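You operate a simulated robot arm through the tools that you are given. There is no shell and no other tool.

The job below is to be done with a simulated robot arm. You get a single attempt, and the scene is never put back.

Task
Fetch the teal sleeve and set it on the white insert. Take the cream tray from the near end of the carpeted bench and put it on top of the black dome shade. Take the blue nut driver from the top of the carpeted bench and put it on the clear spot on the carpeted bench. Fetch the clear bag and set it on top of the cream ribbed shade. Close the bench drawer. Close the cup drawer. Shut the bushing drawer. Take the folded cream cloth and put it in the inside of the carton on the packing table. Take the grey ring and leave it on the top of the carpeted bench. Do these in any order.

It is judged by the outcome, as a careful person would: the job done as asked, and still so three seconds after it is handed in. It fails if anything else is knocked over, pushed out of place, dropped, spilled or broken. Flat cloth is picked up by pressing the open fingertips on it (5 to 10 N) and closing them slowly along it; thin cloth reads only 2 to 8 mm in the jaws.

Robot
A 6-joint arm with a two-finger gripper on a trunk, on a base that moves. Base frame: it is fixed to the floor where the robot stands at the start and does not move with it; the origin is under the middle of the robot, x ahead of it, y to its left, z up. Units: mm, rad, N and s.
It reaches about 1637 mm from its shoulder. Its first joint turns from -2.897 to 2.897 rad. Places, roughly: bench drawer [1800, -200, 700]; black dome shade (28x28x12 cm) [1000, 400, 900]; bushing drawer [2500, 300, 700]; clear bag [1750, 500, 750]; clear spot on the carpeted bench [900, -100, 800]; cream ribbed shade (15x15x16 cm) [0, -1800, 900]; cream tray (17x13x4 cm) [900, 200, 800]; cup drawer [2500, 300, 600]; folded cream cloth (8x10x3 cm) [900, 2200, 900]; grey ring [-1000, 1750, 750]; inside of the carton on the packing table (19x25 c [580, 3500, 840]; nut driver [1000, 500, 1000]; teal sleeve (3x3x2 cm) [500, -100, 800]; top of the carpeted bench [1500, 200, 800]; white insert (4x4x2 cm) [2500, 400, 800]. Payload 3.43 kg.
The TCP is the grasp point between the finger pads, 20 mm short of the fingertips. In the tool frame z runs along the fingers and y along their closing line. The gripper opens to 190 mm; its body begins 248 mm behind the TCP.
Orientation is that of the tool frame in the base frame, as [roll, pitch, yaw] about the fixed x, y, z axes, in that order (R = Rz(yaw) Ry(pitch) Rx(roll)). With the fingers straight down and closing along the base's y, the tool's x points along the base's -x, its y along +y and its z along -z.

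Tools
- The arm moves only by the tool servo_tool. Its argument "deltas" is text: rows parted by semicolons, each of 7 numbers parted by spaces: the shift along the tool's x, y, z in mm, then the turn, a rotation vector about the tool's x, y, z in rad, then the opening in per cent of the stroke, from 0 (shut) to 100 (fully open). In form: x y z ax ay az hand; .... A call has 1 to 20 rows; each row shifts and turns the commanded pose from where the row before left it, along the tool's axes as they then stand. Each row takes 0.2 s and may step no farther than 50 mm and 0.15 rad from the row before; otherwise, or with a gripper value out of range, the whole call is refused. Where a pose cannot be reached the arm comes as near as it can. A force on the tool above 40 N (or 10 N above the force at the start of the call, whichever is more), or a blocked arm, ends the call early, and 0.2 s more pass. Each finger travels about 45 mm/s and halts on what it meets, pressing with about 37 N; the grip force reading is that of the motor and also rises with nothing between the fingers. The clock runs only during rows and for 0.2 s after the last one: add rows that do not move to give the fingers time. It gives the time, the measured TCP pose, the force on the tool (base axes), the opening and the grip force at its end, in the units of the frame above (readings bear some noise), with the torque about the TCP (base axes, N m) and any sound that the robot's microphone picked up.
- Cameras (640 x 400 px; columns grow to the right, rows downward): "scene" is now at [22.1, 168.2, 1371.2]; the picture's right is [-0.35, -0.94, 0.00], its down [-0.52, 0.19, -0.84] and it looks along [0.78, -0.29, -0.55] (base axes); focal length 214 px, centre (320, 200). "wrist" rides on the gripper at [70, -8, -288] in the tool frame; the picture's right is [0.12, 0.99, 0.00], its down [-0.96, 0.12, -0.25] and it looks along [-0.25, 0.03, 0.97] (tool axes); focal length 261 px, centre (320, 200). There is no depth. A picture from a camera that has moved, and an enlarged one, comes with that camera's place and axes in the base frame and with its lens.
- get_image(camera): a new picture of that camera. No time passes.
- raise_lower(by): slides the trunk up (or, below 0, down) by that many mm; the arm and the scene camera ride with it, the base frame stays. It gives what a move gives, with no picture.
- steer(legs): drives the robot by 1 to 6 legs, each [ahead, turn to the left] in mm and rad, along the robot's own axes; the way and the turn of a leg run together, so that a leg with both is an arc; at most 1500 mm and 3.142 rad a leg. The arm and the cameras ride along, it lands a little off, and it stops where it bumps. It gives what a move gives.
- head_to(pan, tilt): turns the head with the scene camera to pan (to the left, within 2.705 rad either way) and tilt (down, from -0.506 to 1.204), counted from straight ahead of the robot. It gives what a move gives.
- enlarge(camera, box): a new picture of the part [left, top, right, bottom] of that camera's present view, enlarged. No time passes.
- job_done(): hands the job in; it is judged then, once.

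Nothing tells you exact positions but the pictures and the camera data. Unless the task says otherwise, let go and move clear before handing in.

The tools are called by a JSON object that holds its "name" and its "arguments". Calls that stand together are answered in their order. servo_tool: Moves the arm, as the interface text tells. Its arguments: {"type":"object","properties":{"deltas":{"type":"string"}},"required":["deltas"]} The other tools are called the same way: raise_lower (by) moves the trunk up or down; steer (legs) drives the base; head_to (pan, tilt) turns the head that bears the scene camera; get_image (camera) takes a picture; enlarge (camera, box) takes an enlarged picture of a part of a camera's view; job_done () hands the job in.

At the start:

```text
time_s: 0.0
position: [620.3, -274.1, 1209.6]
ee_rot: [3.141, 0.0, -3.141]
wrist_force: [1.2, 0.8, 0.3]
moment: [0.0, 0.02, -0.03]
gripper_width: 190.0
grasp_force: 0.0
trunk travel left (down, up): [-175.0, 65.0]
robot x, y, heading: [-2.2, 0.9, 0.005]
head pan, tilt (commanded): [-0.353, 0.583]
```

scene: 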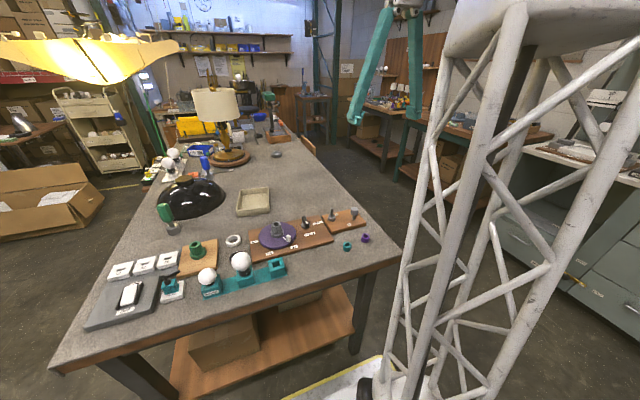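
wrist: 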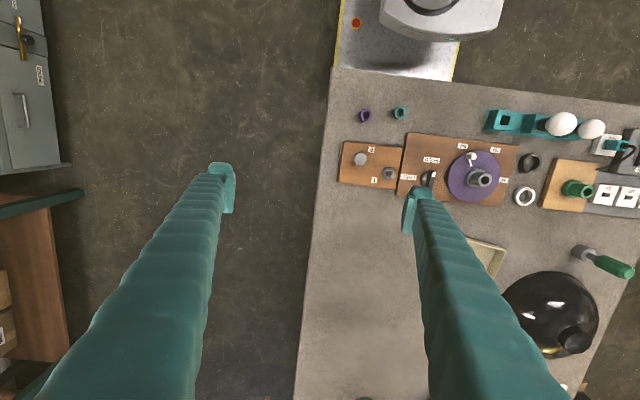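

I see the carpeted bench ahead with the tray, black dome shade, fixtures and small sleeves. I'll look around first with the head camera before moving anything.

{"name": "enlarge", "arguments": {"camera": "scene", "box": [60, 180, 400, 340]}}

{"name": "enlarge", "arguments": {"camera": "scene", "box": [120, 60, 340, 200]}}

{"name": "enlarge", "arguments": {"camera": "wrist", "box": [310, 60, 640, 266]}}

```text
1.88 times, centred on (230, 260) of scene
camera zoom: at [22.1, 168.2, 1371.2], right [-0.35, -0.94, 0.0], down [-0.52, 0.19, -0.84], along [0.78, -0.29, -0.55], focal length 404 px, centre (489, 87)
```

zoom: 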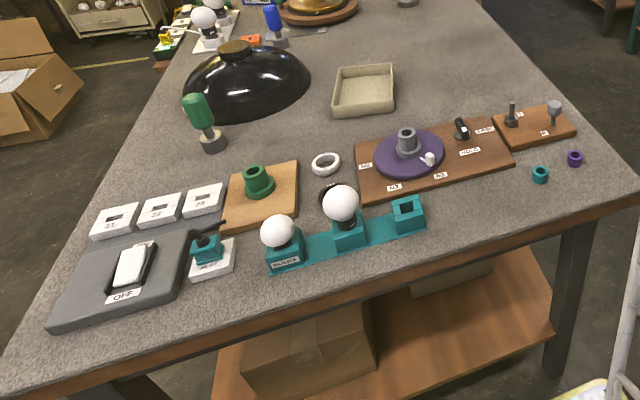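

```text
2.86 times, centred on (230, 130) of scene
camera zoom: at [22.1, 168.2, 1371.2], right [-0.35, -0.94, 0.0], down [-0.52, 0.19, -0.84], along [0.78, -0.29, -0.55], focal length 613 px, centre (577, 400)
```

zoom: 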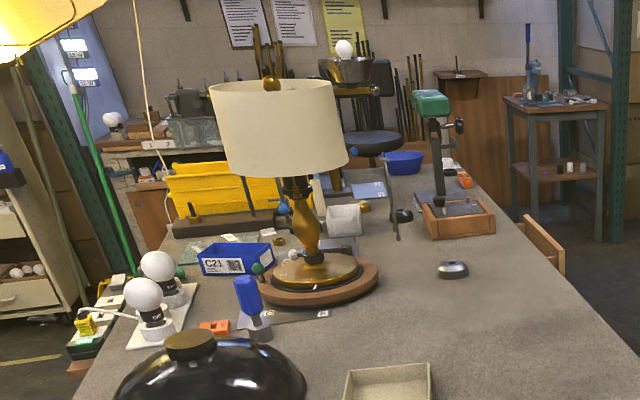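

```text
1.94 times, centred on (475, 163) of wrist
camera zoom: at [549.0, -282.3, 1496.6], right [-0.12, 0.99, 0.0], down [0.96, 0.12, 0.25], along [0.25, 0.03, -0.97], focal length 506 px, centre (19, 272)
```

zoom: 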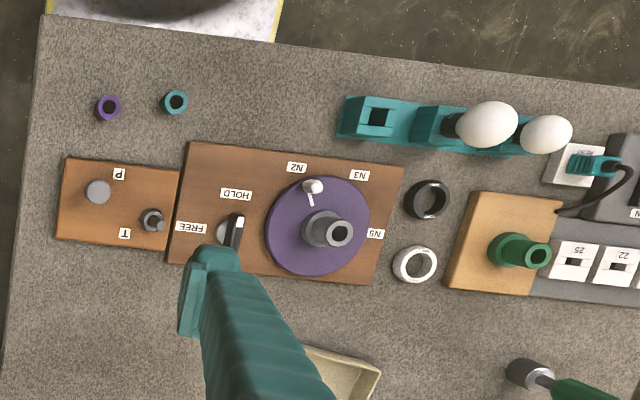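

The bench layout is becoming clear: the teal sleeve is near the right-hand near corner, and the bench drawer stands open on the far right. I'll look around the rest of the room.

{"name": "head_to", "arguments": {"pan": 0.0, "tilt": 0.3}}

{"name": "get_image", "arguments": {"camera": "scene"}}

{"name": "head_to", "arguments": {"pan": 1.0, "tilt": 0.4}}

{"name": "get_image", "arguments": {"camera": "scene"}}

{"name": "head_to", "arguments": {"pan": 2.0, "tilt": 0.4}}

{"name": "get_image", "arguments": {"camera": "scene"}}

{"name": "head_to", "arguments": {"pan": 2.7, "tilt": 0.4}}

{"name": "get_image", "arguments": {"camera": "scene"}}

{"name": "head_to", "arguments": {"pan": -1.4, "tilt": 0.4}}

{"name": "get_image", "arguments": {"camera": "scene"}}

{"name": "head_to", "arguments": {"pan": -2.3, "tilt": 0.4}}

{"name": "get_image", "arguments": {"camera": "scene"}}

```text
time_s: 0.8
position: [621.1, -272.6, 1209.8]
ee_rot: [-3.141, 0.0, 3.141]
wrist_force: [-0.8, -0.2, -0.1]
moment: [0.01, -0.01, 0.01]
gripper_width: 190.0
grasp_force: 0.1
trunk travel left (down, up): [-175.0, 65.0]
robot x, y, heading: [-0.7, 2.9, -0.002]
head pan, tilt (commanded): [0.0, 0.3]
```

```text
taken
camera scene: at [32.0, 198.9, 1397.1], right [0.0, -1.0, 0.0], down [-0.3, 0.0, -0.96], along [0.96, 0.0, -0.3], focal length 214 px, centre (320, 200)
```

scene: 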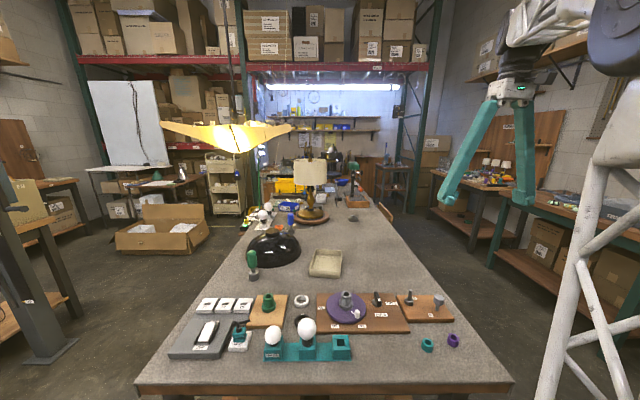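

```text
time_s: 2.1
position: [620.6, -274.0, 1208.5]
ee_rot: [3.141, 0.0, -3.141]
wrist_force: [-0.1, 0.2, 0.5]
moment: [0.01, -0.01, 0.02]
gripper_width: 190.1
grasp_force: 0.0
trunk travel left (down, up): [-175.0, 65.0]
robot x, y, heading: [-1.6, -1.1, -0.007]
head pan, tilt (commanded): [1.0, 0.4]
```

```text
taken
camera scene: at [-11.2, 276.9, 1387.9], right [0.84, -0.54, 0.0], down [-0.21, -0.33, -0.92], along [0.5, 0.77, -0.39], focal length 214 px, centre (320, 200)
```

scene: 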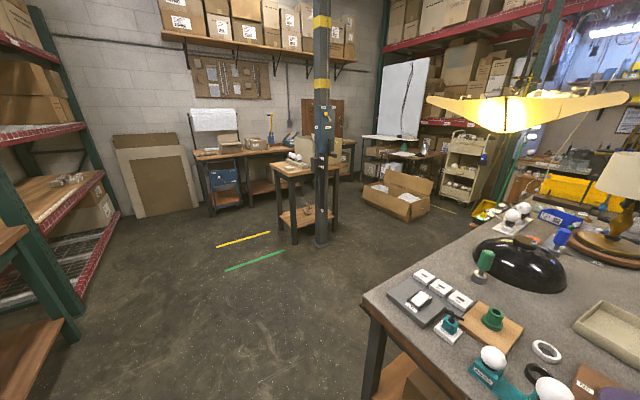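

```text
time_s: 3.4
position: [621.0, -273.4, 1208.7]
ee_rot: [3.14, 0.0, -3.141]
wrist_force: [-0.4, 0.1, 0.4]
moment: [0.0, 0.02, -0.01]
gripper_width: 189.9
grasp_force: 0.0
trunk travel left (down, up): [-175.0, 65.0]
robot x, y, heading: [-2.2, -1.8, -0.003]
head pan, tilt (commanded): [2.0, 0.4]
```

```text
taken
camera scene: at [-99.8, 283.2, 1387.9], right [0.91, 0.42, 0.0], down [0.16, -0.35, -0.92], along [-0.38, 0.84, -0.39], focal length 214 px, centre (320, 200)
```

scene: 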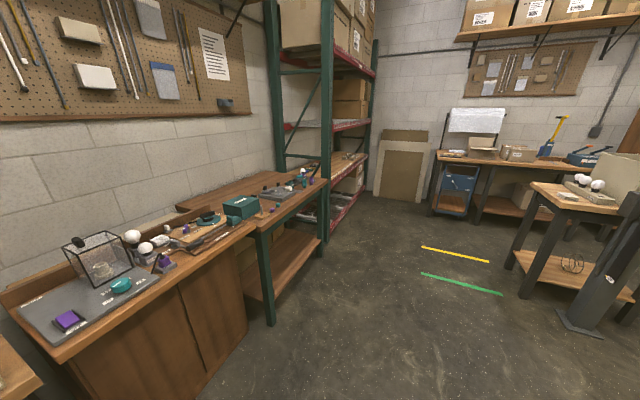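

```text
time_s: 4.5
position: [620.6, -273.1, 1208.7]
ee_rot: [-3.141, -0.001, 3.141]
wrist_force: [-0.3, 0.4, 0.3]
moment: [-0.01, 0.01, 0.01]
gripper_width: 189.9
grasp_force: 0.0
trunk travel left (down, up): [-175.0, 65.0]
robot x, y, heading: [-3.0, 1.1, -0.004]
head pan, tilt (commanded): [2.7, 0.4]
```

```text
taken
camera scene: at [-145.1, 238.6, 1387.9], right [0.43, 0.9, 0.0], down [0.35, -0.17, -0.92], along [-0.83, 0.39, -0.39], focal length 214 px, centre (320, 200)
```

scene: 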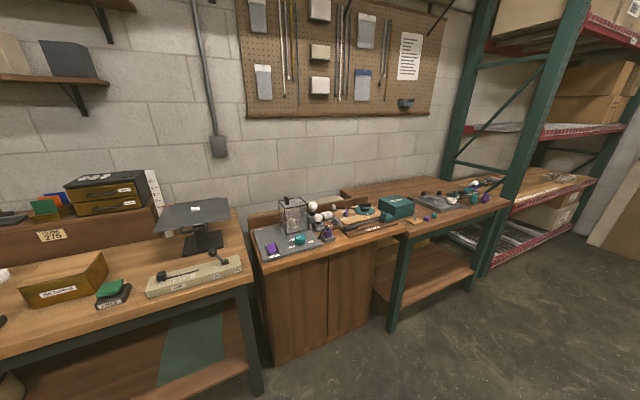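

```text
time_s: 7.8
position: [620.0, -273.8, 1209.9]
ee_rot: [3.141, 0.0, 3.141]
wrist_force: [0.3, 0.4, -0.2]
moment: [0.02, 0.0, 0.0]
gripper_width: 190.2
grasp_force: 0.0
trunk travel left (down, up): [-175.0, 65.0]
robot x, y, heading: [-1.0, -4.4, -0.001]
head pan, tilt (commanded): [-1.4, 0.4]
```

```text
taken
camera scene: at [-45.5, 107.7, 1387.9], right [-0.99, -0.17, 0.0], down [-0.07, 0.38, -0.92], along [0.16, -0.91, -0.39], focal length 214 px, centre (320, 200)
```

scene: 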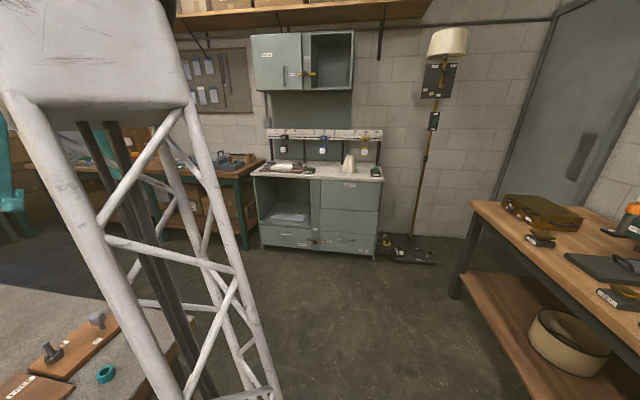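

```text
time_s: 9.0
position: [620.8, -273.2, 1209.7]
ee_rot: [3.141, -0.001, 3.141]
wrist_force: [0.2, 0.4, 0.3]
moment: [-0.01, 0.0, 0.01]
gripper_width: 189.7
grasp_force: 0.1
trunk travel left (down, up): [-175.0, 65.0]
robot x, y, heading: [-1.6, -3.8, -0.003]
head pan, tilt (commanded): [-2.3, 0.4]
```

```text
taken
camera scene: at [-123.0, 129.8, 1387.9], right [-0.75, 0.67, 0.0], down [0.26, 0.29, -0.92], along [-0.61, -0.69, -0.39], focal length 214 px, centre (320, 200)
```

scene: 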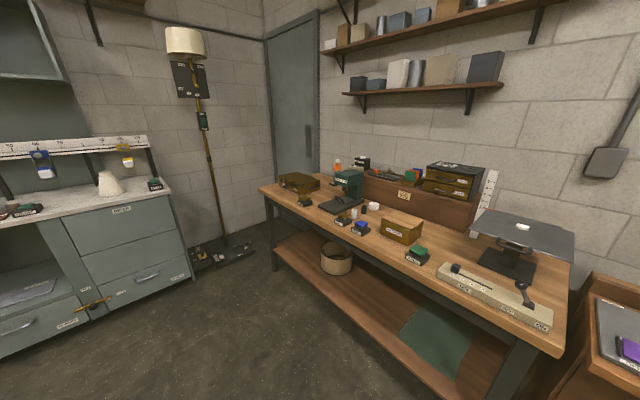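

The room has several stations: carpeted bench ahead, drawers/lamp at its far end, small table and packing table to the left, side bench behind-left, grey counter with the cream ribbed shade at right. I'll zoom in on each to identify targets.

{"name": "head_to", "arguments": {"pan": 0.0, "tilt": 0.3}}

{"name": "enlarge", "arguments": {"camera": "scene", "box": [230, 130, 430, 255]}}

{"name": "enlarge", "arguments": {"camera": "scene", "box": [330, 150, 410, 220]}}

{"name": "enlarge", "arguments": {"camera": "scene", "box": [240, 160, 330, 240]}}

{"name": "head_to", "arguments": {"pan": 1.1, "tilt": 0.3}}

{"name": "enlarge", "arguments": {"camera": "scene", "box": [240, 130, 400, 260]}}

{"name": "head_to", "arguments": {"pan": 2.0, "tilt": 0.4}}

{"name": "enlarge", "arguments": {"camera": "scene", "box": [170, 160, 350, 260]}}

{"name": "enlarge", "arguments": {"camera": "scene", "box": [20, 200, 240, 340]}}

{"name": "enlarge", "arguments": {"camera": "scene", "box": [420, 90, 640, 230]}}

{"name": "head_to", "arguments": {"pan": -1.4, "tilt": 0.3}}

{"name": "enlarge", "arguments": {"camera": "scene", "box": [230, 130, 410, 270]}}

```text
time_s: 11.1
position: [619.4, -273.0, 1210.6]
ee_rot: [3.141, -0.001, 3.141]
wrist_force: [-0.8, 1.0, -1.2]
moment: [0.03, -0.02, 0.03]
gripper_width: 189.9
grasp_force: 0.1
trunk travel left (down, up): [-175.0, 65.0]
robot x, y, heading: [-1.6, 0.7, -0.001]
head pan, tilt (commanded): [0.0, 0.3]
```

```text
3.20 times, centred on (330, 192) of scene
camera zoom: at [32.0, 198.9, 1397.1], right [0.0, -1.0, 0.0], down [-0.3, 0.0, -0.96], along [0.96, 0.0, -0.3], focal length 686 px, centre (288, 224)
```

zoom: 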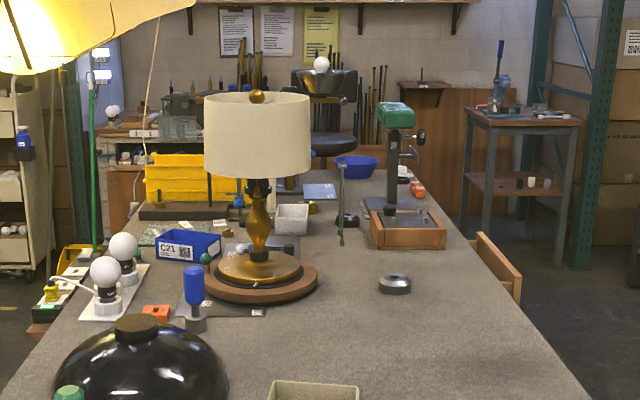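

```text
5.71 times, centred on (370, 185) of scene
camera zoom: at [32.0, 198.9, 1397.1], right [0.0, -1.0, 0.0], down [-0.3, 0.0, -0.96], along [0.96, 0.0, -0.3], focal length 1226 px, centre (34, 286)
```

zoom: 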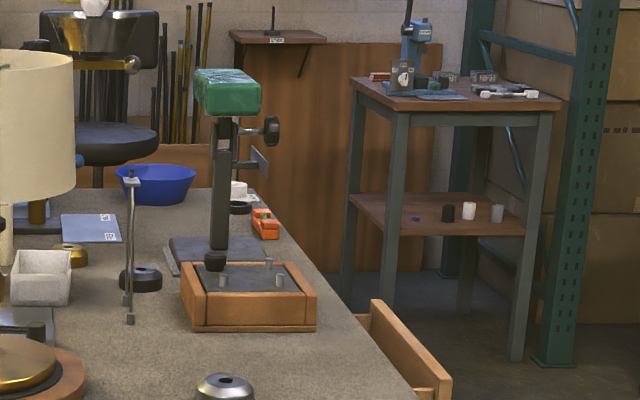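

```text
5.00 times, centred on (285, 200) of scene
camera zoom: at [32.0, 198.9, 1397.1], right [0.0, -1.0, 0.0], down [-0.3, 0.0, -0.96], along [0.96, 0.0, -0.3], focal length 1072 px, centre (495, 200)
```

zoom: 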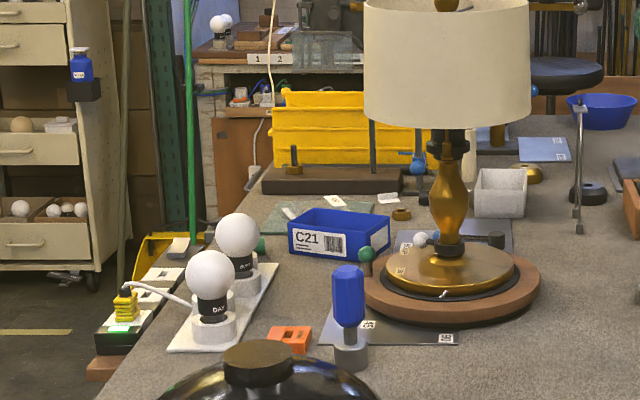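

```text
time_s: 12.4
position: [620.7, -273.5, 1208.9]
ee_rot: [-3.141, 0.0, 3.141]
wrist_force: [0.1, 0.4, -0.4]
moment: [-0.01, -0.03, -0.02]
gripper_width: 189.8
grasp_force: 0.1
trunk travel left (down, up): [-175.0, 65.0]
robot x, y, heading: [-0.2, 0.5, 0.001]
head pan, tilt (commanded): [1.1, 0.3]
```

```text
3.08 times, centred on (320, 195) of scene
camera zoom: at [-18.9, 282.1, 1397.1], right [0.89, -0.45, 0.0], down [-0.13, -0.26, -0.96], along [0.43, 0.85, -0.3], focal length 660 px, centre (320, 215)
```

zoom: 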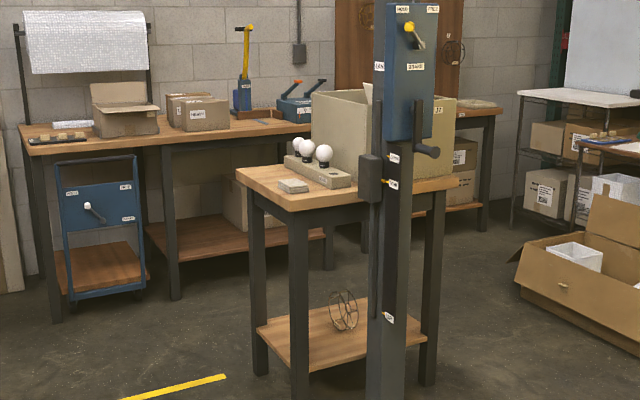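

```text
time_s: 13.6
position: [619.4, -273.5, 1208.9]
ee_rot: [3.141, -0.001, -3.141]
wrist_force: [-0.9, 0.7, 0.6]
moment: [0.02, -0.02, -0.02]
gripper_width: 189.9
grasp_force: 0.1
trunk travel left (down, up): [-175.0, 65.0]
robot x, y, heading: [-2.3, 0.7, -0.002]
head pan, tilt (commanded): [2.0, 0.4]
```

```text
3.56 times, centred on (260, 210) of scene
camera zoom: at [-99.8, 283.2, 1387.9], right [0.91, 0.42, 0.0], down [0.16, -0.35, -0.92], along [-0.38, 0.84, -0.39], focal length 763 px, centre (533, 164)
```

zoom: 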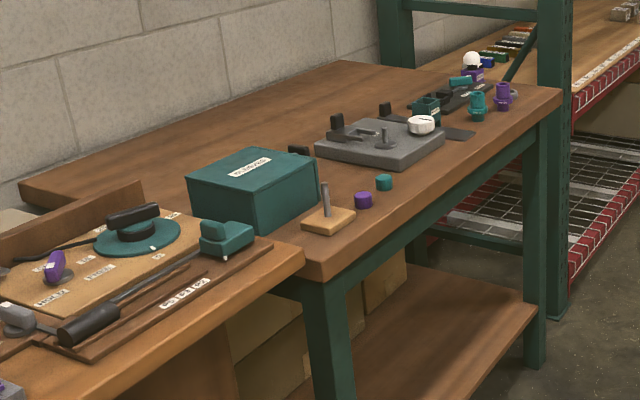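

```text
2.86 times, centred on (130, 270) of scene
camera zoom: at [-99.8, 283.2, 1387.9], right [0.91, 0.42, 0.0], down [0.16, -0.35, -0.92], along [-0.38, 0.84, -0.39], focal length 613 px, centre (863, 0)
```

zoom: 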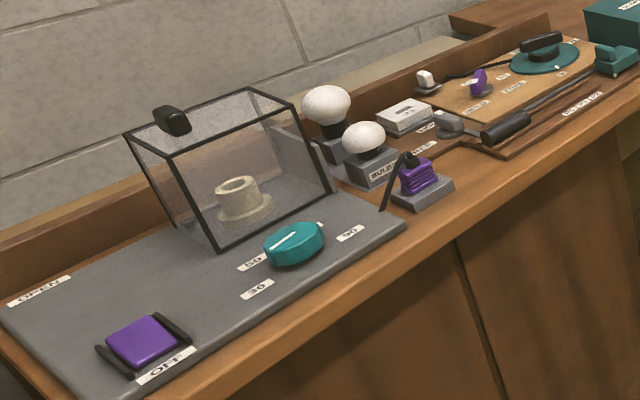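

```text
2.86 times, centred on (530, 160) of scene
camera zoom: at [-99.8, 283.2, 1387.9], right [0.91, 0.42, 0.0], down [0.16, -0.35, -0.92], along [-0.38, 0.84, -0.39], focal length 613 px, centre (-280, 314)
```

zoom: 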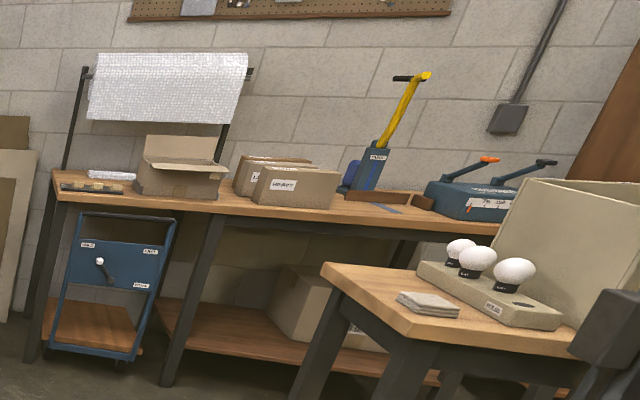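

```text
time_s: 16.5
position: [620.6, -274.0, 1208.2]
ee_rot: [-3.14, 0.0, 3.141]
wrist_force: [-0.7, -0.1, -0.8]
moment: [-0.01, 0.02, -0.04]
gripper_width: 189.8
grasp_force: 0.2
trunk travel left (down, up): [-175.0, 65.0]
robot x, y, heading: [-2.3, -0.8, -0.003]
head pan, tilt (commanded): [-1.4, 0.3]
```

```text
2.86 times, centred on (320, 200) of scene
camera zoom: at [-45.4, 106.9, 1397.1], right [-0.99, -0.17, 0.0], down [-0.05, 0.29, -0.96], along [0.16, -0.94, -0.3], focal length 613 px, centre (320, 200)
```

zoom: 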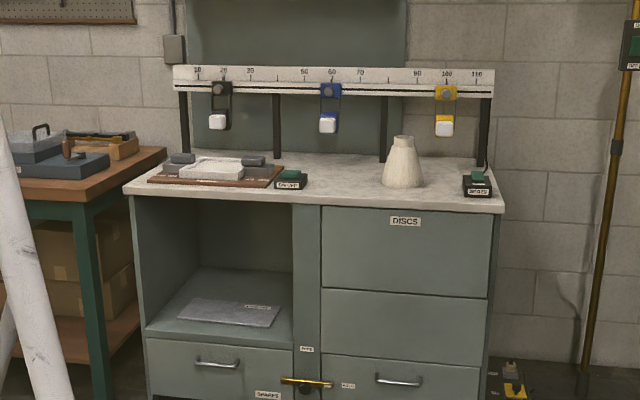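

I've identified the cloth (small table by the blue post), carton (packing table by the wall), bulk of the items and the clear bag (flat, translucent, behind the blue C21 bin). Next I'll look down at my own base and check how much clearance there is.

{"name": "head_to", "arguments": {"pan": 0.0, "tilt": 1.2}}

{"name": "get_image", "arguments": {"camera": "scene"}}

{"name": "head_to", "arguments": {"pan": -1.0, "tilt": 1.1}}

{"name": "get_image", "arguments": {"camera": "scene"}}

{"name": "head_to", "arguments": {"pan": 1.6, "tilt": 1.1}}

{"name": "get_image", "arguments": {"camera": "scene"}}

{"name": "head_to", "arguments": {"pan": 2.7, "tilt": 1.1}}

{"name": "get_image", "arguments": {"camera": "scene"}}

{"name": "head_to", "arguments": {"pan": -2.3, "tilt": 1.1}}

{"name": "get_image", "arguments": {"camera": "scene"}}

```text
time_s: 18.0
position: [619.5, -273.6, 1209.0]
ee_rot: [3.14, 0.002, -3.142]
wrist_force: [0.0, -0.4, -0.2]
moment: [0.02, 0.0, 0.04]
gripper_width: 189.9
grasp_force: 0.0
trunk travel left (down, up): [-175.0, 65.0]
robot x, y, heading: [-2.1, 1.9, -0.003]
head pan, tilt (commanded): [0.0, 1.201]
```

```text
taken
camera scene: at [-5.4, 198.9, 1325.0], right [0.0, -1.0, 0.0], down [-0.93, 0.0, -0.36], along [0.36, 0.0, -0.93], focal length 214 px, centre (320, 200)
```

scene: 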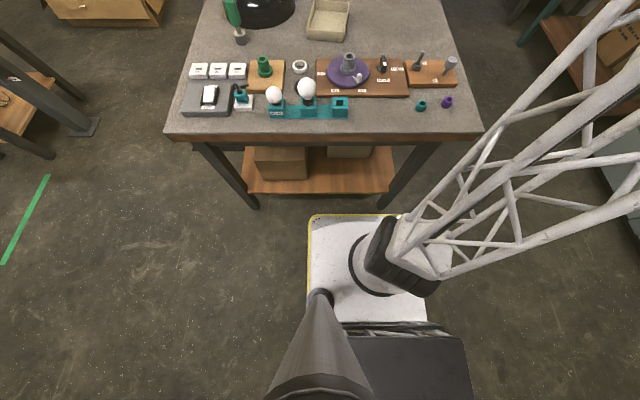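

```text
time_s: 19.3
position: [621.0, -274.5, 1209.9]
ee_rot: [3.141, 0.0, 3.14]
wrist_force: [-0.3, 0.7, -0.3]
moment: [-0.03, -0.04, 0.02]
gripper_width: 190.1
grasp_force: 0.1
trunk travel left (down, up): [-175.0, 65.0]
robot x, y, heading: [-1.1, -2.0, 0.004]
head pan, tilt (commanded): [-1.0, 1.1]
```

```text
taken
camera scene: at [-27.2, 145.9, 1331.0], right [-0.84, -0.54, 0.0], down [-0.48, 0.75, -0.45], along [0.25, -0.38, -0.89], focal length 214 px, centre (320, 200)
```

scene: 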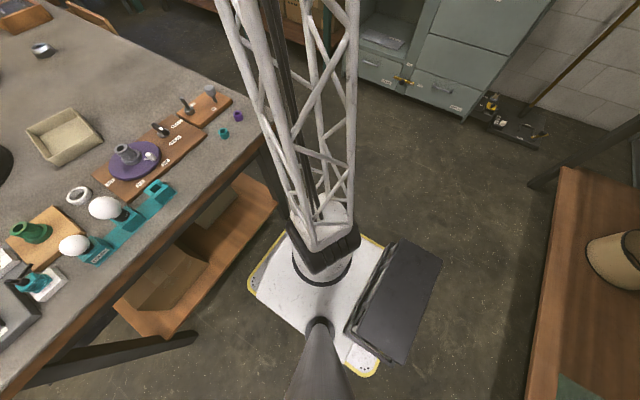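

```text
time_s: 21.6
position: [621.6, -273.2, 1208.9]
ee_rot: [-3.14, 0.001, 3.141]
wrist_force: [0.0, 0.2, -0.2]
moment: [-0.04, 0.01, -0.01]
gripper_width: 190.0
grasp_force: 0.1
trunk travel left (down, up): [-175.0, 65.0]
robot x, y, heading: [-2.3, 0.8, 0.001]
head pan, tilt (commanded): [1.6, 1.1]
```

```text
taken
camera scene: at [-63.2, 262.1, 1331.0], right [1.0, 0.03, 0.0], down [0.03, -0.89, -0.45], along [-0.01, 0.45, -0.89], focal length 214 px, centre (320, 200)
```

scene: 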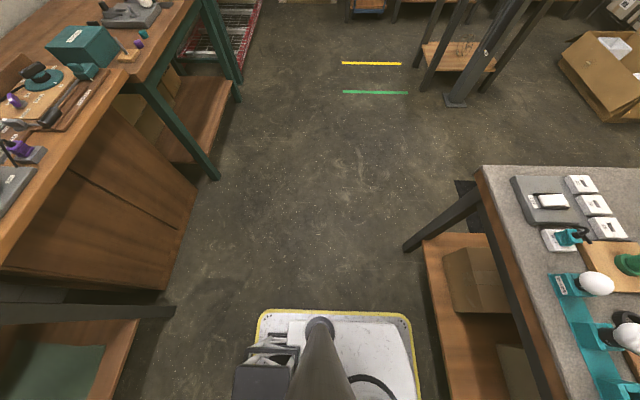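

```text
time_s: 23.0
position: [620.2, -273.0, 1209.5]
ee_rot: [-3.14, 0.002, -3.141]
wrist_force: [-0.6, -0.3, 0.5]
moment: [0.0, 0.01, 0.0]
gripper_width: 190.1
grasp_force: 0.1
trunk travel left (down, up): [-175.0, 65.0]
robot x, y, heading: [-0.5, -0.3, -0.0]
head pan, tilt (commanded): [2.7, 1.1]
```

```text
taken
camera scene: at [-118.4, 226.0, 1331.0], right [0.43, 0.9, 0.0], down [0.81, -0.38, -0.45], along [-0.41, 0.19, -0.89], focal length 214 px, centre (320, 200)
```

scene: 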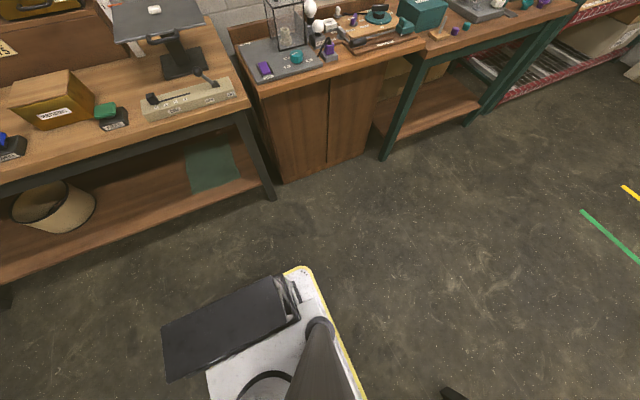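

```text
time_s: 26.9
position: [619.7, -273.4, 1208.9]
ee_rot: [3.141, 0.001, -3.139]
wrist_force: [0.0, -0.4, -0.3]
moment: [-0.03, 0.01, -0.02]
gripper_width: 190.0
grasp_force: 0.1
trunk travel left (down, up): [-175.0, 65.0]
robot x, y, heading: [3.3, 1.7, -0.006]
head pan, tilt (commanded): [-2.3, 1.1]
```

```text
taken
camera scene: at [-103.4, 151.9, 1331.0], right [-0.75, 0.67, 0.0], down [0.59, 0.66, -0.45], along [-0.3, -0.34, -0.89], focal length 214 px, centre (320, 200)
```

scene: 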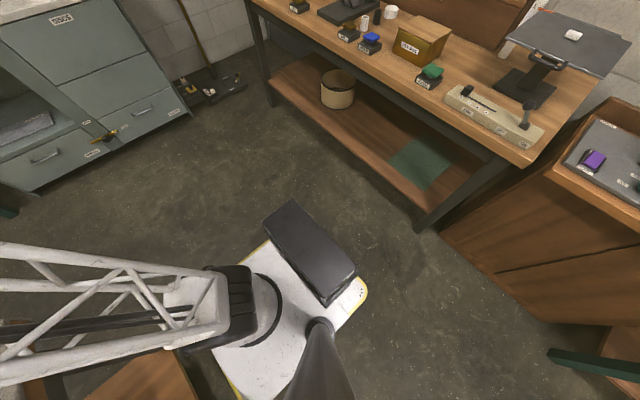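

My base is about 620 x 500 mm and the bench's near edge is at x≈390, with its top at z≈820. I'll begin with the tray: first I'll move the open gripper above it and look with the wrist camera.

{"name": "servo_tool", "arguments": {"deltas": "-21 44 0 0 0 0 100; -21 44 0 0 0 0 100; -21 44 0 0 0 0 100; -21 44 0 0 0 0 100; -21 44 0 0 0 0 100; -21 44 0 0 0 0 100; -21 44 0 0 0 0 100; -21 44 0 0 0 0 100; -21 44 0 0 0 0 100; -21 44 0 0 0 0 100; 0 0 0 0 0 0 100"}}

{"name": "get_image", "arguments": {"camera": "wrist"}}

{"name": "head_to", "arguments": {"pan": 0.0, "tilt": 0.6}}

{"name": "get_image", "arguments": {"camera": "scene"}}

```text
time_s: 29.3
position: [831.6, 166.4, 1208.5]
ee_rot: [3.139, 0.0, 3.141]
wrist_force: [0.6, 0.0, -1.3]
moment: [-0.03, 0.1, 0.01]
gripper_width: 189.9
grasp_force: 0.0
trunk travel left (down, up): [-175.0, 65.0]
robot x, y, heading: [-1.3, 0.2, 0.001]
head pan, tilt (commanded): [-2.3, 1.1]
```

```text
taken
camera wrist: at [760.1, 158.2, 1496.6], right [-0.12, 0.99, 0.0], down [0.96, 0.12, 0.25], along [0.25, 0.03, -0.97], focal length 261 px, centre (320, 200)
```

wrist: 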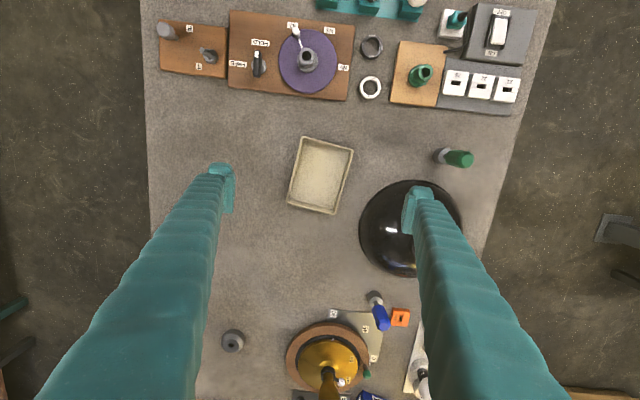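

```text
time_s: 31.4
position: [829.4, 165.8, 1209.2]
ee_rot: [-3.141, 0.0, -3.141]
wrist_force: [-0.2, 0.3, 0.1]
moment: [0.0, -0.01, 0.02]
gripper_width: 190.2
grasp_force: 0.0
trunk travel left (down, up): [-175.0, 65.0]
robot x, y, heading: [-0.0, 1.1, 0.004]
head pan, tilt (commanded): [0.0, 0.6]
```

```text
taken
camera scene: at [27.1, 199.1, 1369.6], right [0.0, -1.0, 0.0], down [-0.57, 0.0, -0.82], along [0.82, 0.0, -0.57], focal length 214 px, centre (320, 200)
```

scene: 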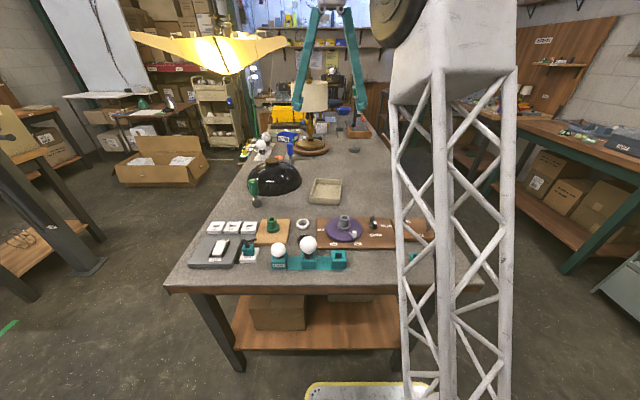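

The tray's centre is about (863, 169) and it's turned about −0.13 rad. Before grasping, I'll move over the dome to locate its knob precisely, plus the nut driver behind it.

{"name": "servo_tool", "arguments": {"deltas": "-22 44 0 0 0 0 100; -22 44 0 0 0 0 100; -22 44 0 0 0 0 100; -22 44 0 0 0 0 100; -22 44 0 0 0 0 100; -22 36 0 0 0 0 100; 0 0 0 0 0 0 100"}}

{"name": "get_image", "arguments": {"camera": "wrist"}}

{"name": "enlarge", "arguments": {"camera": "wrist", "box": [210, 80, 430, 220]}}

{"name": "enlarge", "arguments": {"camera": "wrist", "box": [210, 220, 430, 360]}}

```text
time_s: 33.0
position: [914.4, 396.4, 1156.0]
ee_rot: [3.139, 0.005, 3.141]
wrist_force: [1.5, 0.3, 0.9]
moment: [-0.05, 0.0, 0.0]
gripper_width: 190.0
grasp_force: 0.0
out of reach, approached as far as the arm can: row 3, 4, 5, 6
trunk travel left (down, up): [-175.0, 65.0]
robot x, y, heading: [1.3, -2.1, -0.004]
head pan, tilt (commanded): [0.0, 0.6]
```

```text
taken
camera wrist: at [840.1, 386.8, 1442.6], right [-0.12, 0.99, 0.0], down [0.96, 0.11, 0.25], along [0.25, 0.03, -0.97], focal length 261 px, centre (320, 200)
```

wrist: 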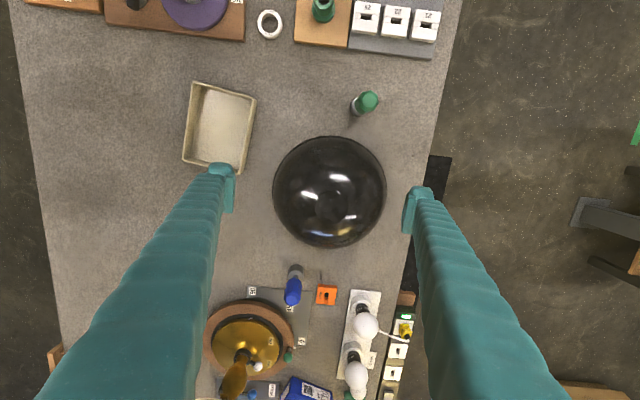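

```text
2.86 times, centred on (320, 150) of wrist
camera zoom: at [840.1, 386.8, 1442.6], right [-0.12, 0.99, 0.0], down [0.96, 0.11, 0.25], along [0.25, 0.03, -0.97], focal length 745 px, centre (320, 343)
```

zoom: 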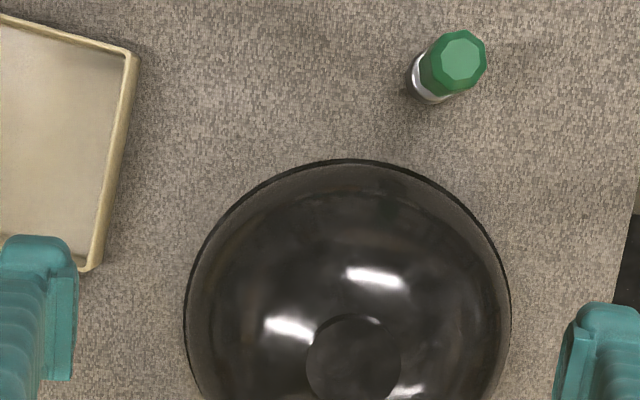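

```text
2.86 times, centred on (320, 290) of wrist
camera zoom: at [840.1, 386.8, 1442.6], right [-0.12, 0.99, 0.0], down [0.96, 0.11, 0.25], along [0.25, 0.03, -0.97], focal length 745 px, centre (320, -57)
```

zoom: 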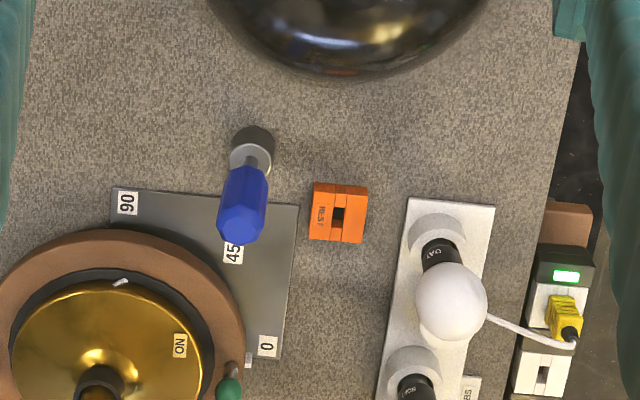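

The dome's knob is at about (973, 426), top near z≈950, and the blue nut driver stands upright at about (1194, 367). Now I'm going to the tray centre (862, 170), turned to line up with it.

{"name": "servo_tool", "arguments": {"deltas": "8.7 -37.7 9.3 0 0 0 100; 8.7 -37.7 9.3 0 0 0 100; 8.7 -37.7 9.3 0 0 0 100; 8.7 -37.7 9.3 0 0 0 100; 8.7 -37.7 9.3 0 0 0 100; 8.7 -37.7 9.3 0 0 0 100; 0 0 0 0 0 0.132 100; 0 0 0 0 0 0 100"}}

{"name": "get_image", "arguments": {"camera": "wrist"}}

```text
time_s: 34.8
position: [860.2, 168.2, 1100.1]
ee_rot: [-3.141, 0.0, 3.009]
wrist_force: [-0.1, 1.0, -0.1]
moment: [0.01, -0.03, -0.01]
gripper_width: 190.1
grasp_force: 0.0
trunk travel left (down, up): [-175.0, 65.0]
robot x, y, heading: [-2.4, -0.3, 0.001]
head pan, tilt (commanded): [0.0, 0.6]
```

```text
taken
camera wrist: at [788.6, 168.6, 1387.6], right [0.01, 1.0, 0.0], down [0.97, -0.01, 0.25], along [0.25, 0.0, -0.97], focal length 261 px, centre (320, 200)
```

wrist: 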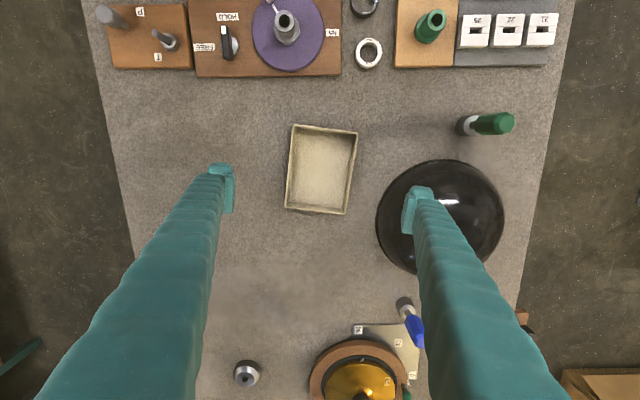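

The tray is centred between the fingers and aligned. I'll descend around it.

{"name": "servo_tool", "arguments": {"deltas": "0 0 45 0 0 0 100; 0 0 45 0 0 0 100; 0 0 45 0 0 0 100; 0 0 45 0 0 0 100; 0 0 40 0 0 0 100; 0 0 15 0 0 0 100; 0 0 0 0 0 0 100"}}

{"name": "get_image", "arguments": {"camera": "wrist"}}

{"name": "head_to", "arguments": {"pan": 0.1, "tilt": 0.6}}

{"name": "enlarge", "arguments": {"camera": "scene", "box": [220, 100, 440, 240]}}

```text
time_s: 36.4
position: [861.6, 168.3, 865.6]
ee_rot: [3.141, -0.001, 3.008]
wrist_force: [-0.6, 0.4, 0.2]
moment: [0.02, 0.03, -0.01]
gripper_width: 190.2
grasp_force: 0.0
trunk travel left (down, up): [-175.0, 65.0]
robot x, y, heading: [0.3, -1.6, 0.001]
head pan, tilt (commanded): [0.0, 0.6]
```

```text
taken
camera wrist: at [790.1, 169.2, 1152.9], right [0.01, 1.0, 0.0], down [0.97, -0.01, 0.25], along [0.25, 0.0, -0.97], focal length 261 px, centre (320, 200)
```

wrist: 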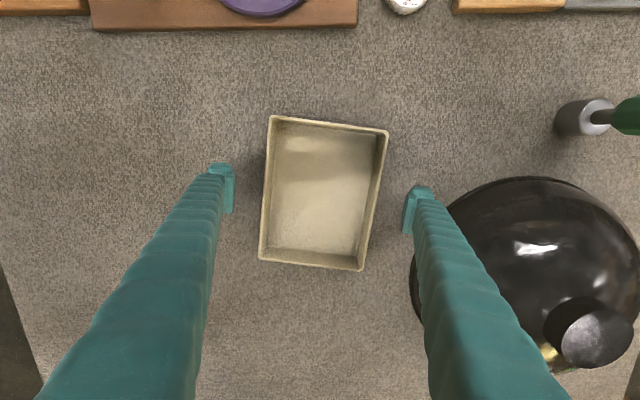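

```text
time_s: 37.1
position: [861.9, 169.1, 866.7]
ee_rot: [3.141, 0.0, 3.01]
wrist_force: [-0.1, 0.3, -0.6]
moment: [0.02, 0.01, 0.0]
gripper_width: 189.9
grasp_force: 0.0
trunk travel left (down, up): [-175.0, 65.0]
robot x, y, heading: [-2.3, -0.1, -0.003]
head pan, tilt (commanded): [0.099, 0.6]
```

```text
2.86 times, centred on (330, 170) of scene
camera zoom: at [26.7, 207.9, 1369.6], right [0.1, -1.0, 0.0], down [-0.56, -0.06, -0.83], along [0.82, 0.08, -0.57], focal length 613 px, centre (291, 286)
```

zoom: 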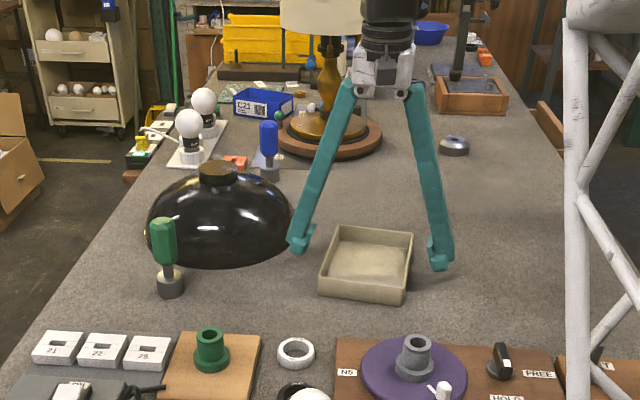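

The fingers straddle the tray nicely. I'll lower slowly until the fingertips nearly touch the carpet.

{"name": "servo_tool", "arguments": {"deltas": "0 0 5 0 0 0 100; 0 0 5 0 0 0 100; 0 0 5 0 0 0 100; 0 0 0 0 0 0 100"}}

{"name": "servo_tool", "arguments": {"deltas": "0 0 3 0 0 0 100; 0 0 2 0 0 0 100; 0 0 0 0 0 0 100"}}

```text
time_s: 38.1
position: [860.9, 169.5, 851.0]
ee_rot: [-3.141, 0.001, 3.009]
wrist_force: [-0.2, 0.0, 0.2]
moment: [0.01, 0.02, -0.03]
gripper_width: 190.1
grasp_force: 0.1
trunk travel left (down, up): [-175.0, 65.0]
robot x, y, heading: [-0.5, 0.5, -0.001]
head pan, tilt (commanded): [0.099, 0.6]
```

```text
time_s: 38.9
position: [860.1, 169.4, 845.6]
ee_rot: [3.141, -0.001, 3.009]
wrist_force: [-0.9, -0.5, -0.1]
moment: [-0.01, 0.01, 0.03]
gripper_width: 190.2
grasp_force: 0.0
trunk travel left (down, up): [-175.0, 65.0]
robot x, y, heading: [0.2, -7.0, 0.001]
head pan, tilt (commanded): [0.099, 0.6]
```

{"name": "servo_tool", "arguments": {"deltas": "0 0 2 0 0 0 100; 0 0 2 0 0 0 100; 0 0 2 0 0 0 100; 0 0 0 0 0 0 100"}}

{"name": "enlarge", "arguments": {"camera": "scene", "box": [300, 160, 400, 220]}}

```text
time_s: 39.9
position: [860.5, 168.8, 840.3]
ee_rot: [3.141, 0.0, 3.008]
wrist_force: [0.4, 0.4, 0.6]
moment: [0.04, 0.0, 0.02]
gripper_width: 189.9
grasp_force: 0.1
trunk travel left (down, up): [-175.0, 65.0]
robot x, y, heading: [-2.8, -0.3, 0.002]
head pan, tilt (commanded): [0.099, 0.6]
```

```text
6.40 times, centred on (350, 190) of scene
camera zoom: at [26.7, 208.0, 1369.6], right [0.1, -1.0, 0.0], down [-0.56, -0.06, -0.83], along [0.82, 0.08, -0.57], focal length 1373 px, centre (128, 264)
```

zoom: 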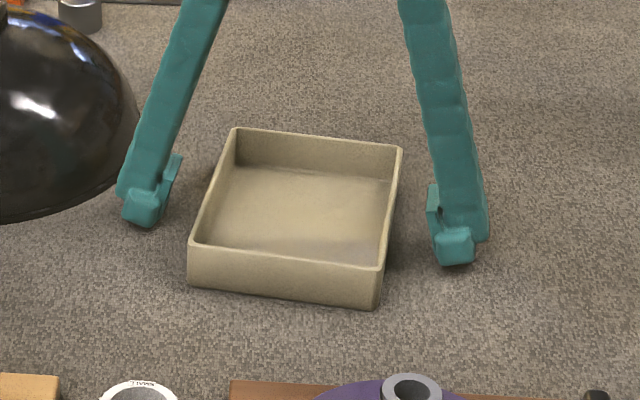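

{"name": "servo_tool", "arguments": {"deltas": "0 0 2 0 0 0 100; 0 0 2 0 0 0 100; 0 0 2 0 0 0 100; 0 0 0 0 0 0 100"}}

{"name": "servo_tool", "arguments": {"deltas": "0 0 2 0 0 0 100; 0 0 2 0 0 0 100; 0 0 0 0 0 0 100"}}

```text
time_s: 40.9
position: [861.7, 169.7, 837.9]
ee_rot: [-3.14, 0.0, 3.011]
wrist_force: [-0.3, 2.0, 26.6]
moment: [-1.0, 0.22, -0.41]
gripper_width: 190.0
grasp_force: 0.1
trunk travel left (down, up): [-175.0, 65.0]
robot x, y, heading: [-0.2, -1.1, -0.004]
head pan, tilt (commanded): [0.099, 0.6]
```

```text
time_s: 41.3
position: [860.3, 169.7, 837.1]
ee_rot: [3.14, 0.005, 3.011]
wrist_force: [-9.5, 0.3, 19.5]
moment: [-1.4, 0.35, -0.79]
gripper_width: 190.2
grasp_force: 0.0
trunk travel left (down, up): [-175.0, 65.0]
robot x, y, heading: [-0.2, 0.5, -0.001]
head pan, tilt (commanded): [0.099, 0.6]
stopped in row 2: the force on the tool passed its limit at 43 N (the readings are from after the stop); the commanded pose is now the measured one
```

Carpet contact puts the bench top at z≈818. I'll back off 6 mm and close gently on the tray.

{"name": "servo_tool", "arguments": {"deltas": "0 0 -6 0 0 0 100; 0 0 0 0 0 0 60; 0 0 0 0 0 0 60; 0 0 0 0 0 0 60; 0 0 0 0 0 0 60; 0 0 0 0 0 0 60; 0 0 0 0 0 0 60"}}

{"name": "get_image", "arguments": {"camera": "wrist"}}

```text
time_s: 42.7
position: [862.7, 169.6, 844.1]
ee_rot: [3.141, 0.007, 3.011]
wrist_force: [-2.4, 1.8, 15.5]
moment: [-0.28, 0.72, 0.1]
gripper_width: 135.6
grasp_force: 37.0
trunk travel left (down, up): [-175.0, 65.0]
robot x, y, heading: [-0.0, -2.7, -0.0]
head pan, tilt (commanded): [0.099, 0.6]
stopped in row 6: the force on the tool passed its limit at 43 N (the readings are from after the stop); the commanded pose is now the measured one
```

```text
taken
camera wrist: at [788.2, 169.2, 1131.5], right [0.01, 1.0, 0.0], down [0.97, -0.01, 0.25], along [0.25, 0.0, -0.97], focal length 261 px, centre (320, 200)
```

wrist: 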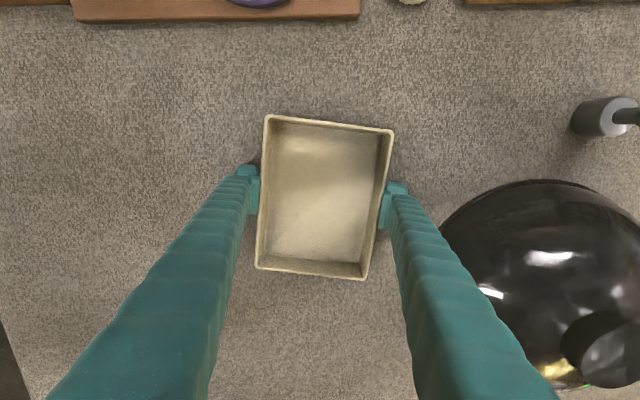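

{"name": "servo_tool", "arguments": {"deltas": "0 0 -1 0 0 0 60; 0 0 0 0 0 0 60; 0 0 0 0 0 0 60"}}

```text
time_s: 43.5
position: [861.8, 170.1, 844.5]
ee_rot: [-3.141, 0.004, 3.011]
wrist_force: [-0.3, 5.4, 16.2]
moment: [-0.08, 0.16, -0.52]
gripper_width: 135.5
grasp_force: 36.7
trunk travel left (down, up): [-175.0, 65.0]
robot x, y, heading: [1.0, -0.0, -0.001]
head pan, tilt (commanded): [0.099, 0.6]
```

{"name": "servo_tool", "arguments": {"deltas": "0 0 -5 0 0 0 60; 0 0 -5 0 0 0 60; 0 0 -10 0 0 0 60; 0 0 0 0 0 0 60"}}

{"name": "get_image", "arguments": {"camera": "scene"}}

```text
time_s: 44.5
position: [861.5, 167.4, 863.9]
ee_rot: [3.141, 0.006, 3.012]
wrist_force: [0.0, 1.1, -0.2]
moment: [-0.13, 0.09, -0.01]
gripper_width: 129.3
grasp_force: 24.4
trunk travel left (down, up): [-175.0, 65.0]
robot x, y, heading: [2.4, -2.3, -0.004]
head pan, tilt (commanded): [0.099, 0.6]
```

```text
taken
camera scene: at [27.1, 207.9, 1369.6], right [0.1, -1.0, 0.0], down [-0.56, -0.06, -0.82], along [0.82, 0.08, -0.57], focal length 214 px, centre (320, 200)
```

scene: 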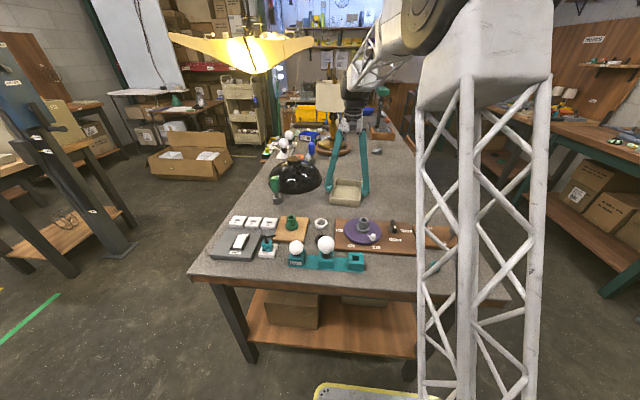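

{"name": "servo_tool", "arguments": {"deltas": "0 0 0 0 0 0 58; 0 0 0 0 0 0 58"}}

{"name": "get_image", "arguments": {"camera": "wrist"}}

{"name": "enlarge", "arguments": {"camera": "scene", "box": [300, 160, 400, 220]}}

```text
time_s: 45.1
position: [861.6, 169.0, 863.2]
ee_rot: [-3.141, 0.005, 3.01]
wrist_force: [-0.7, -0.2, 1.2]
moment: [-0.07, 0.05, 0.01]
gripper_width: 129.0
grasp_force: 37.5
trunk travel left (down, up): [-175.0, 65.0]
robot x, y, heading: [0.8, 2.6, -0.001]
head pan, tilt (commanded): [0.099, 0.6]
```

```text
taken
camera wrist: at [788.1, 168.6, 1150.4], right [0.01, 1.0, 0.0], down [0.97, -0.01, 0.25], along [0.25, 0.0, -0.97], focal length 261 px, centre (320, 200)
```

wrist: 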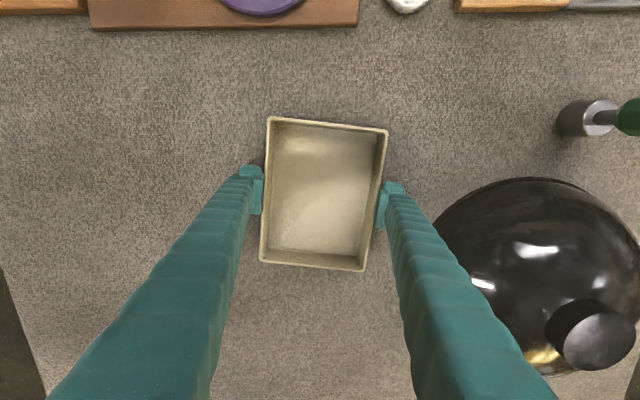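

```text
6.40 times, centred on (350, 190) of scene
camera zoom: at [27.2, 207.9, 1369.6], right [0.1, -1.0, 0.0], down [-0.56, -0.06, -0.82], along [0.82, 0.08, -0.57], focal length 1373 px, centre (128, 264)
```

zoom: 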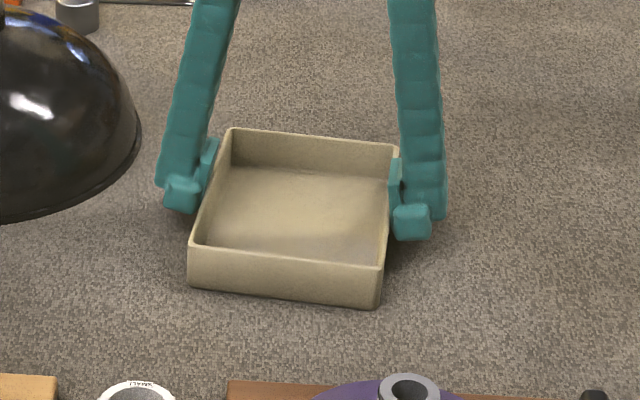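

The fingers now bear on the tray walls (129 mm, 37 N). I'll lower slightly for a better bite, since earlier they were dragging on the carpet, then test-lift.

{"name": "servo_tool", "arguments": {"deltas": "0 0 0 0 0 0 75; 0 0 4 0 0 0 75; 0 0 4 0 0 0 75; 0 0 2 0 0 0 75; 0 0 0 0 0 0 58; 0 0 0 0 0 0 58; 0 0 0 0 0 0 58; 0 0 0 0 0 0 58"}}

{"name": "servo_tool", "arguments": {"deltas": "0 0 -5 0 0 0 55; 0 0 -10 0 0 0 55; 0 0 -10 0 0 0 55; 0 0 -10 0 0 0 55; 0 0 0 0 0 0 55"}}

{"name": "enlarge", "arguments": {"camera": "scene", "box": [300, 160, 400, 220]}}

```text
time_s: 46.9
position: [861.7, 168.8, 854.5]
ee_rot: [-3.141, 0.006, 3.013]
wrist_force: [0.5, -0.8, 2.0]
moment: [0.02, 0.01, 0.24]
gripper_width: 131.4
grasp_force: 36.9
trunk travel left (down, up): [-175.0, 65.0]
robot x, y, heading: [-0.9, -0.0, 0.003]
head pan, tilt (commanded): [0.099, 0.6]
```

```text
time_s: 48.1
position: [862.7, 168.9, 888.3]
ee_rot: [-3.14, 0.005, 3.01]
wrist_force: [0.4, 0.4, -2.7]
moment: [0.01, 0.02, 0.01]
gripper_width: 131.5
grasp_force: 36.8
trunk travel left (down, up): [-175.0, 65.0]
robot x, y, heading: [-0.3, -1.3, -0.004]
head pan, tilt (commanded): [0.099, 0.6]
```

```text
6.40 times, centred on (350, 190) of scene
camera zoom: at [27.2, 207.9, 1369.6], right [0.1, -1.0, 0.0], down [-0.56, -0.06, -0.82], along [0.82, 0.08, -0.57], focal length 1373 px, centre (128, 264)
```

zoom: 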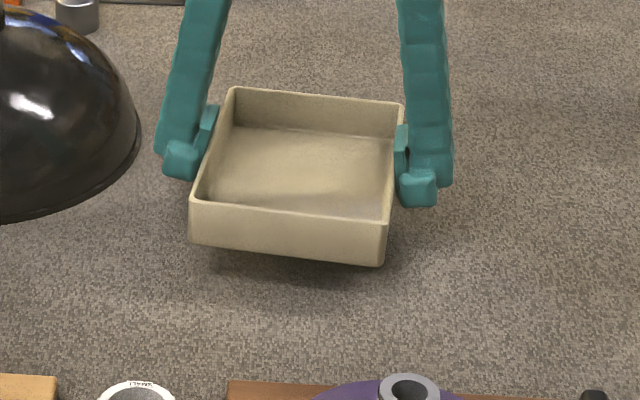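

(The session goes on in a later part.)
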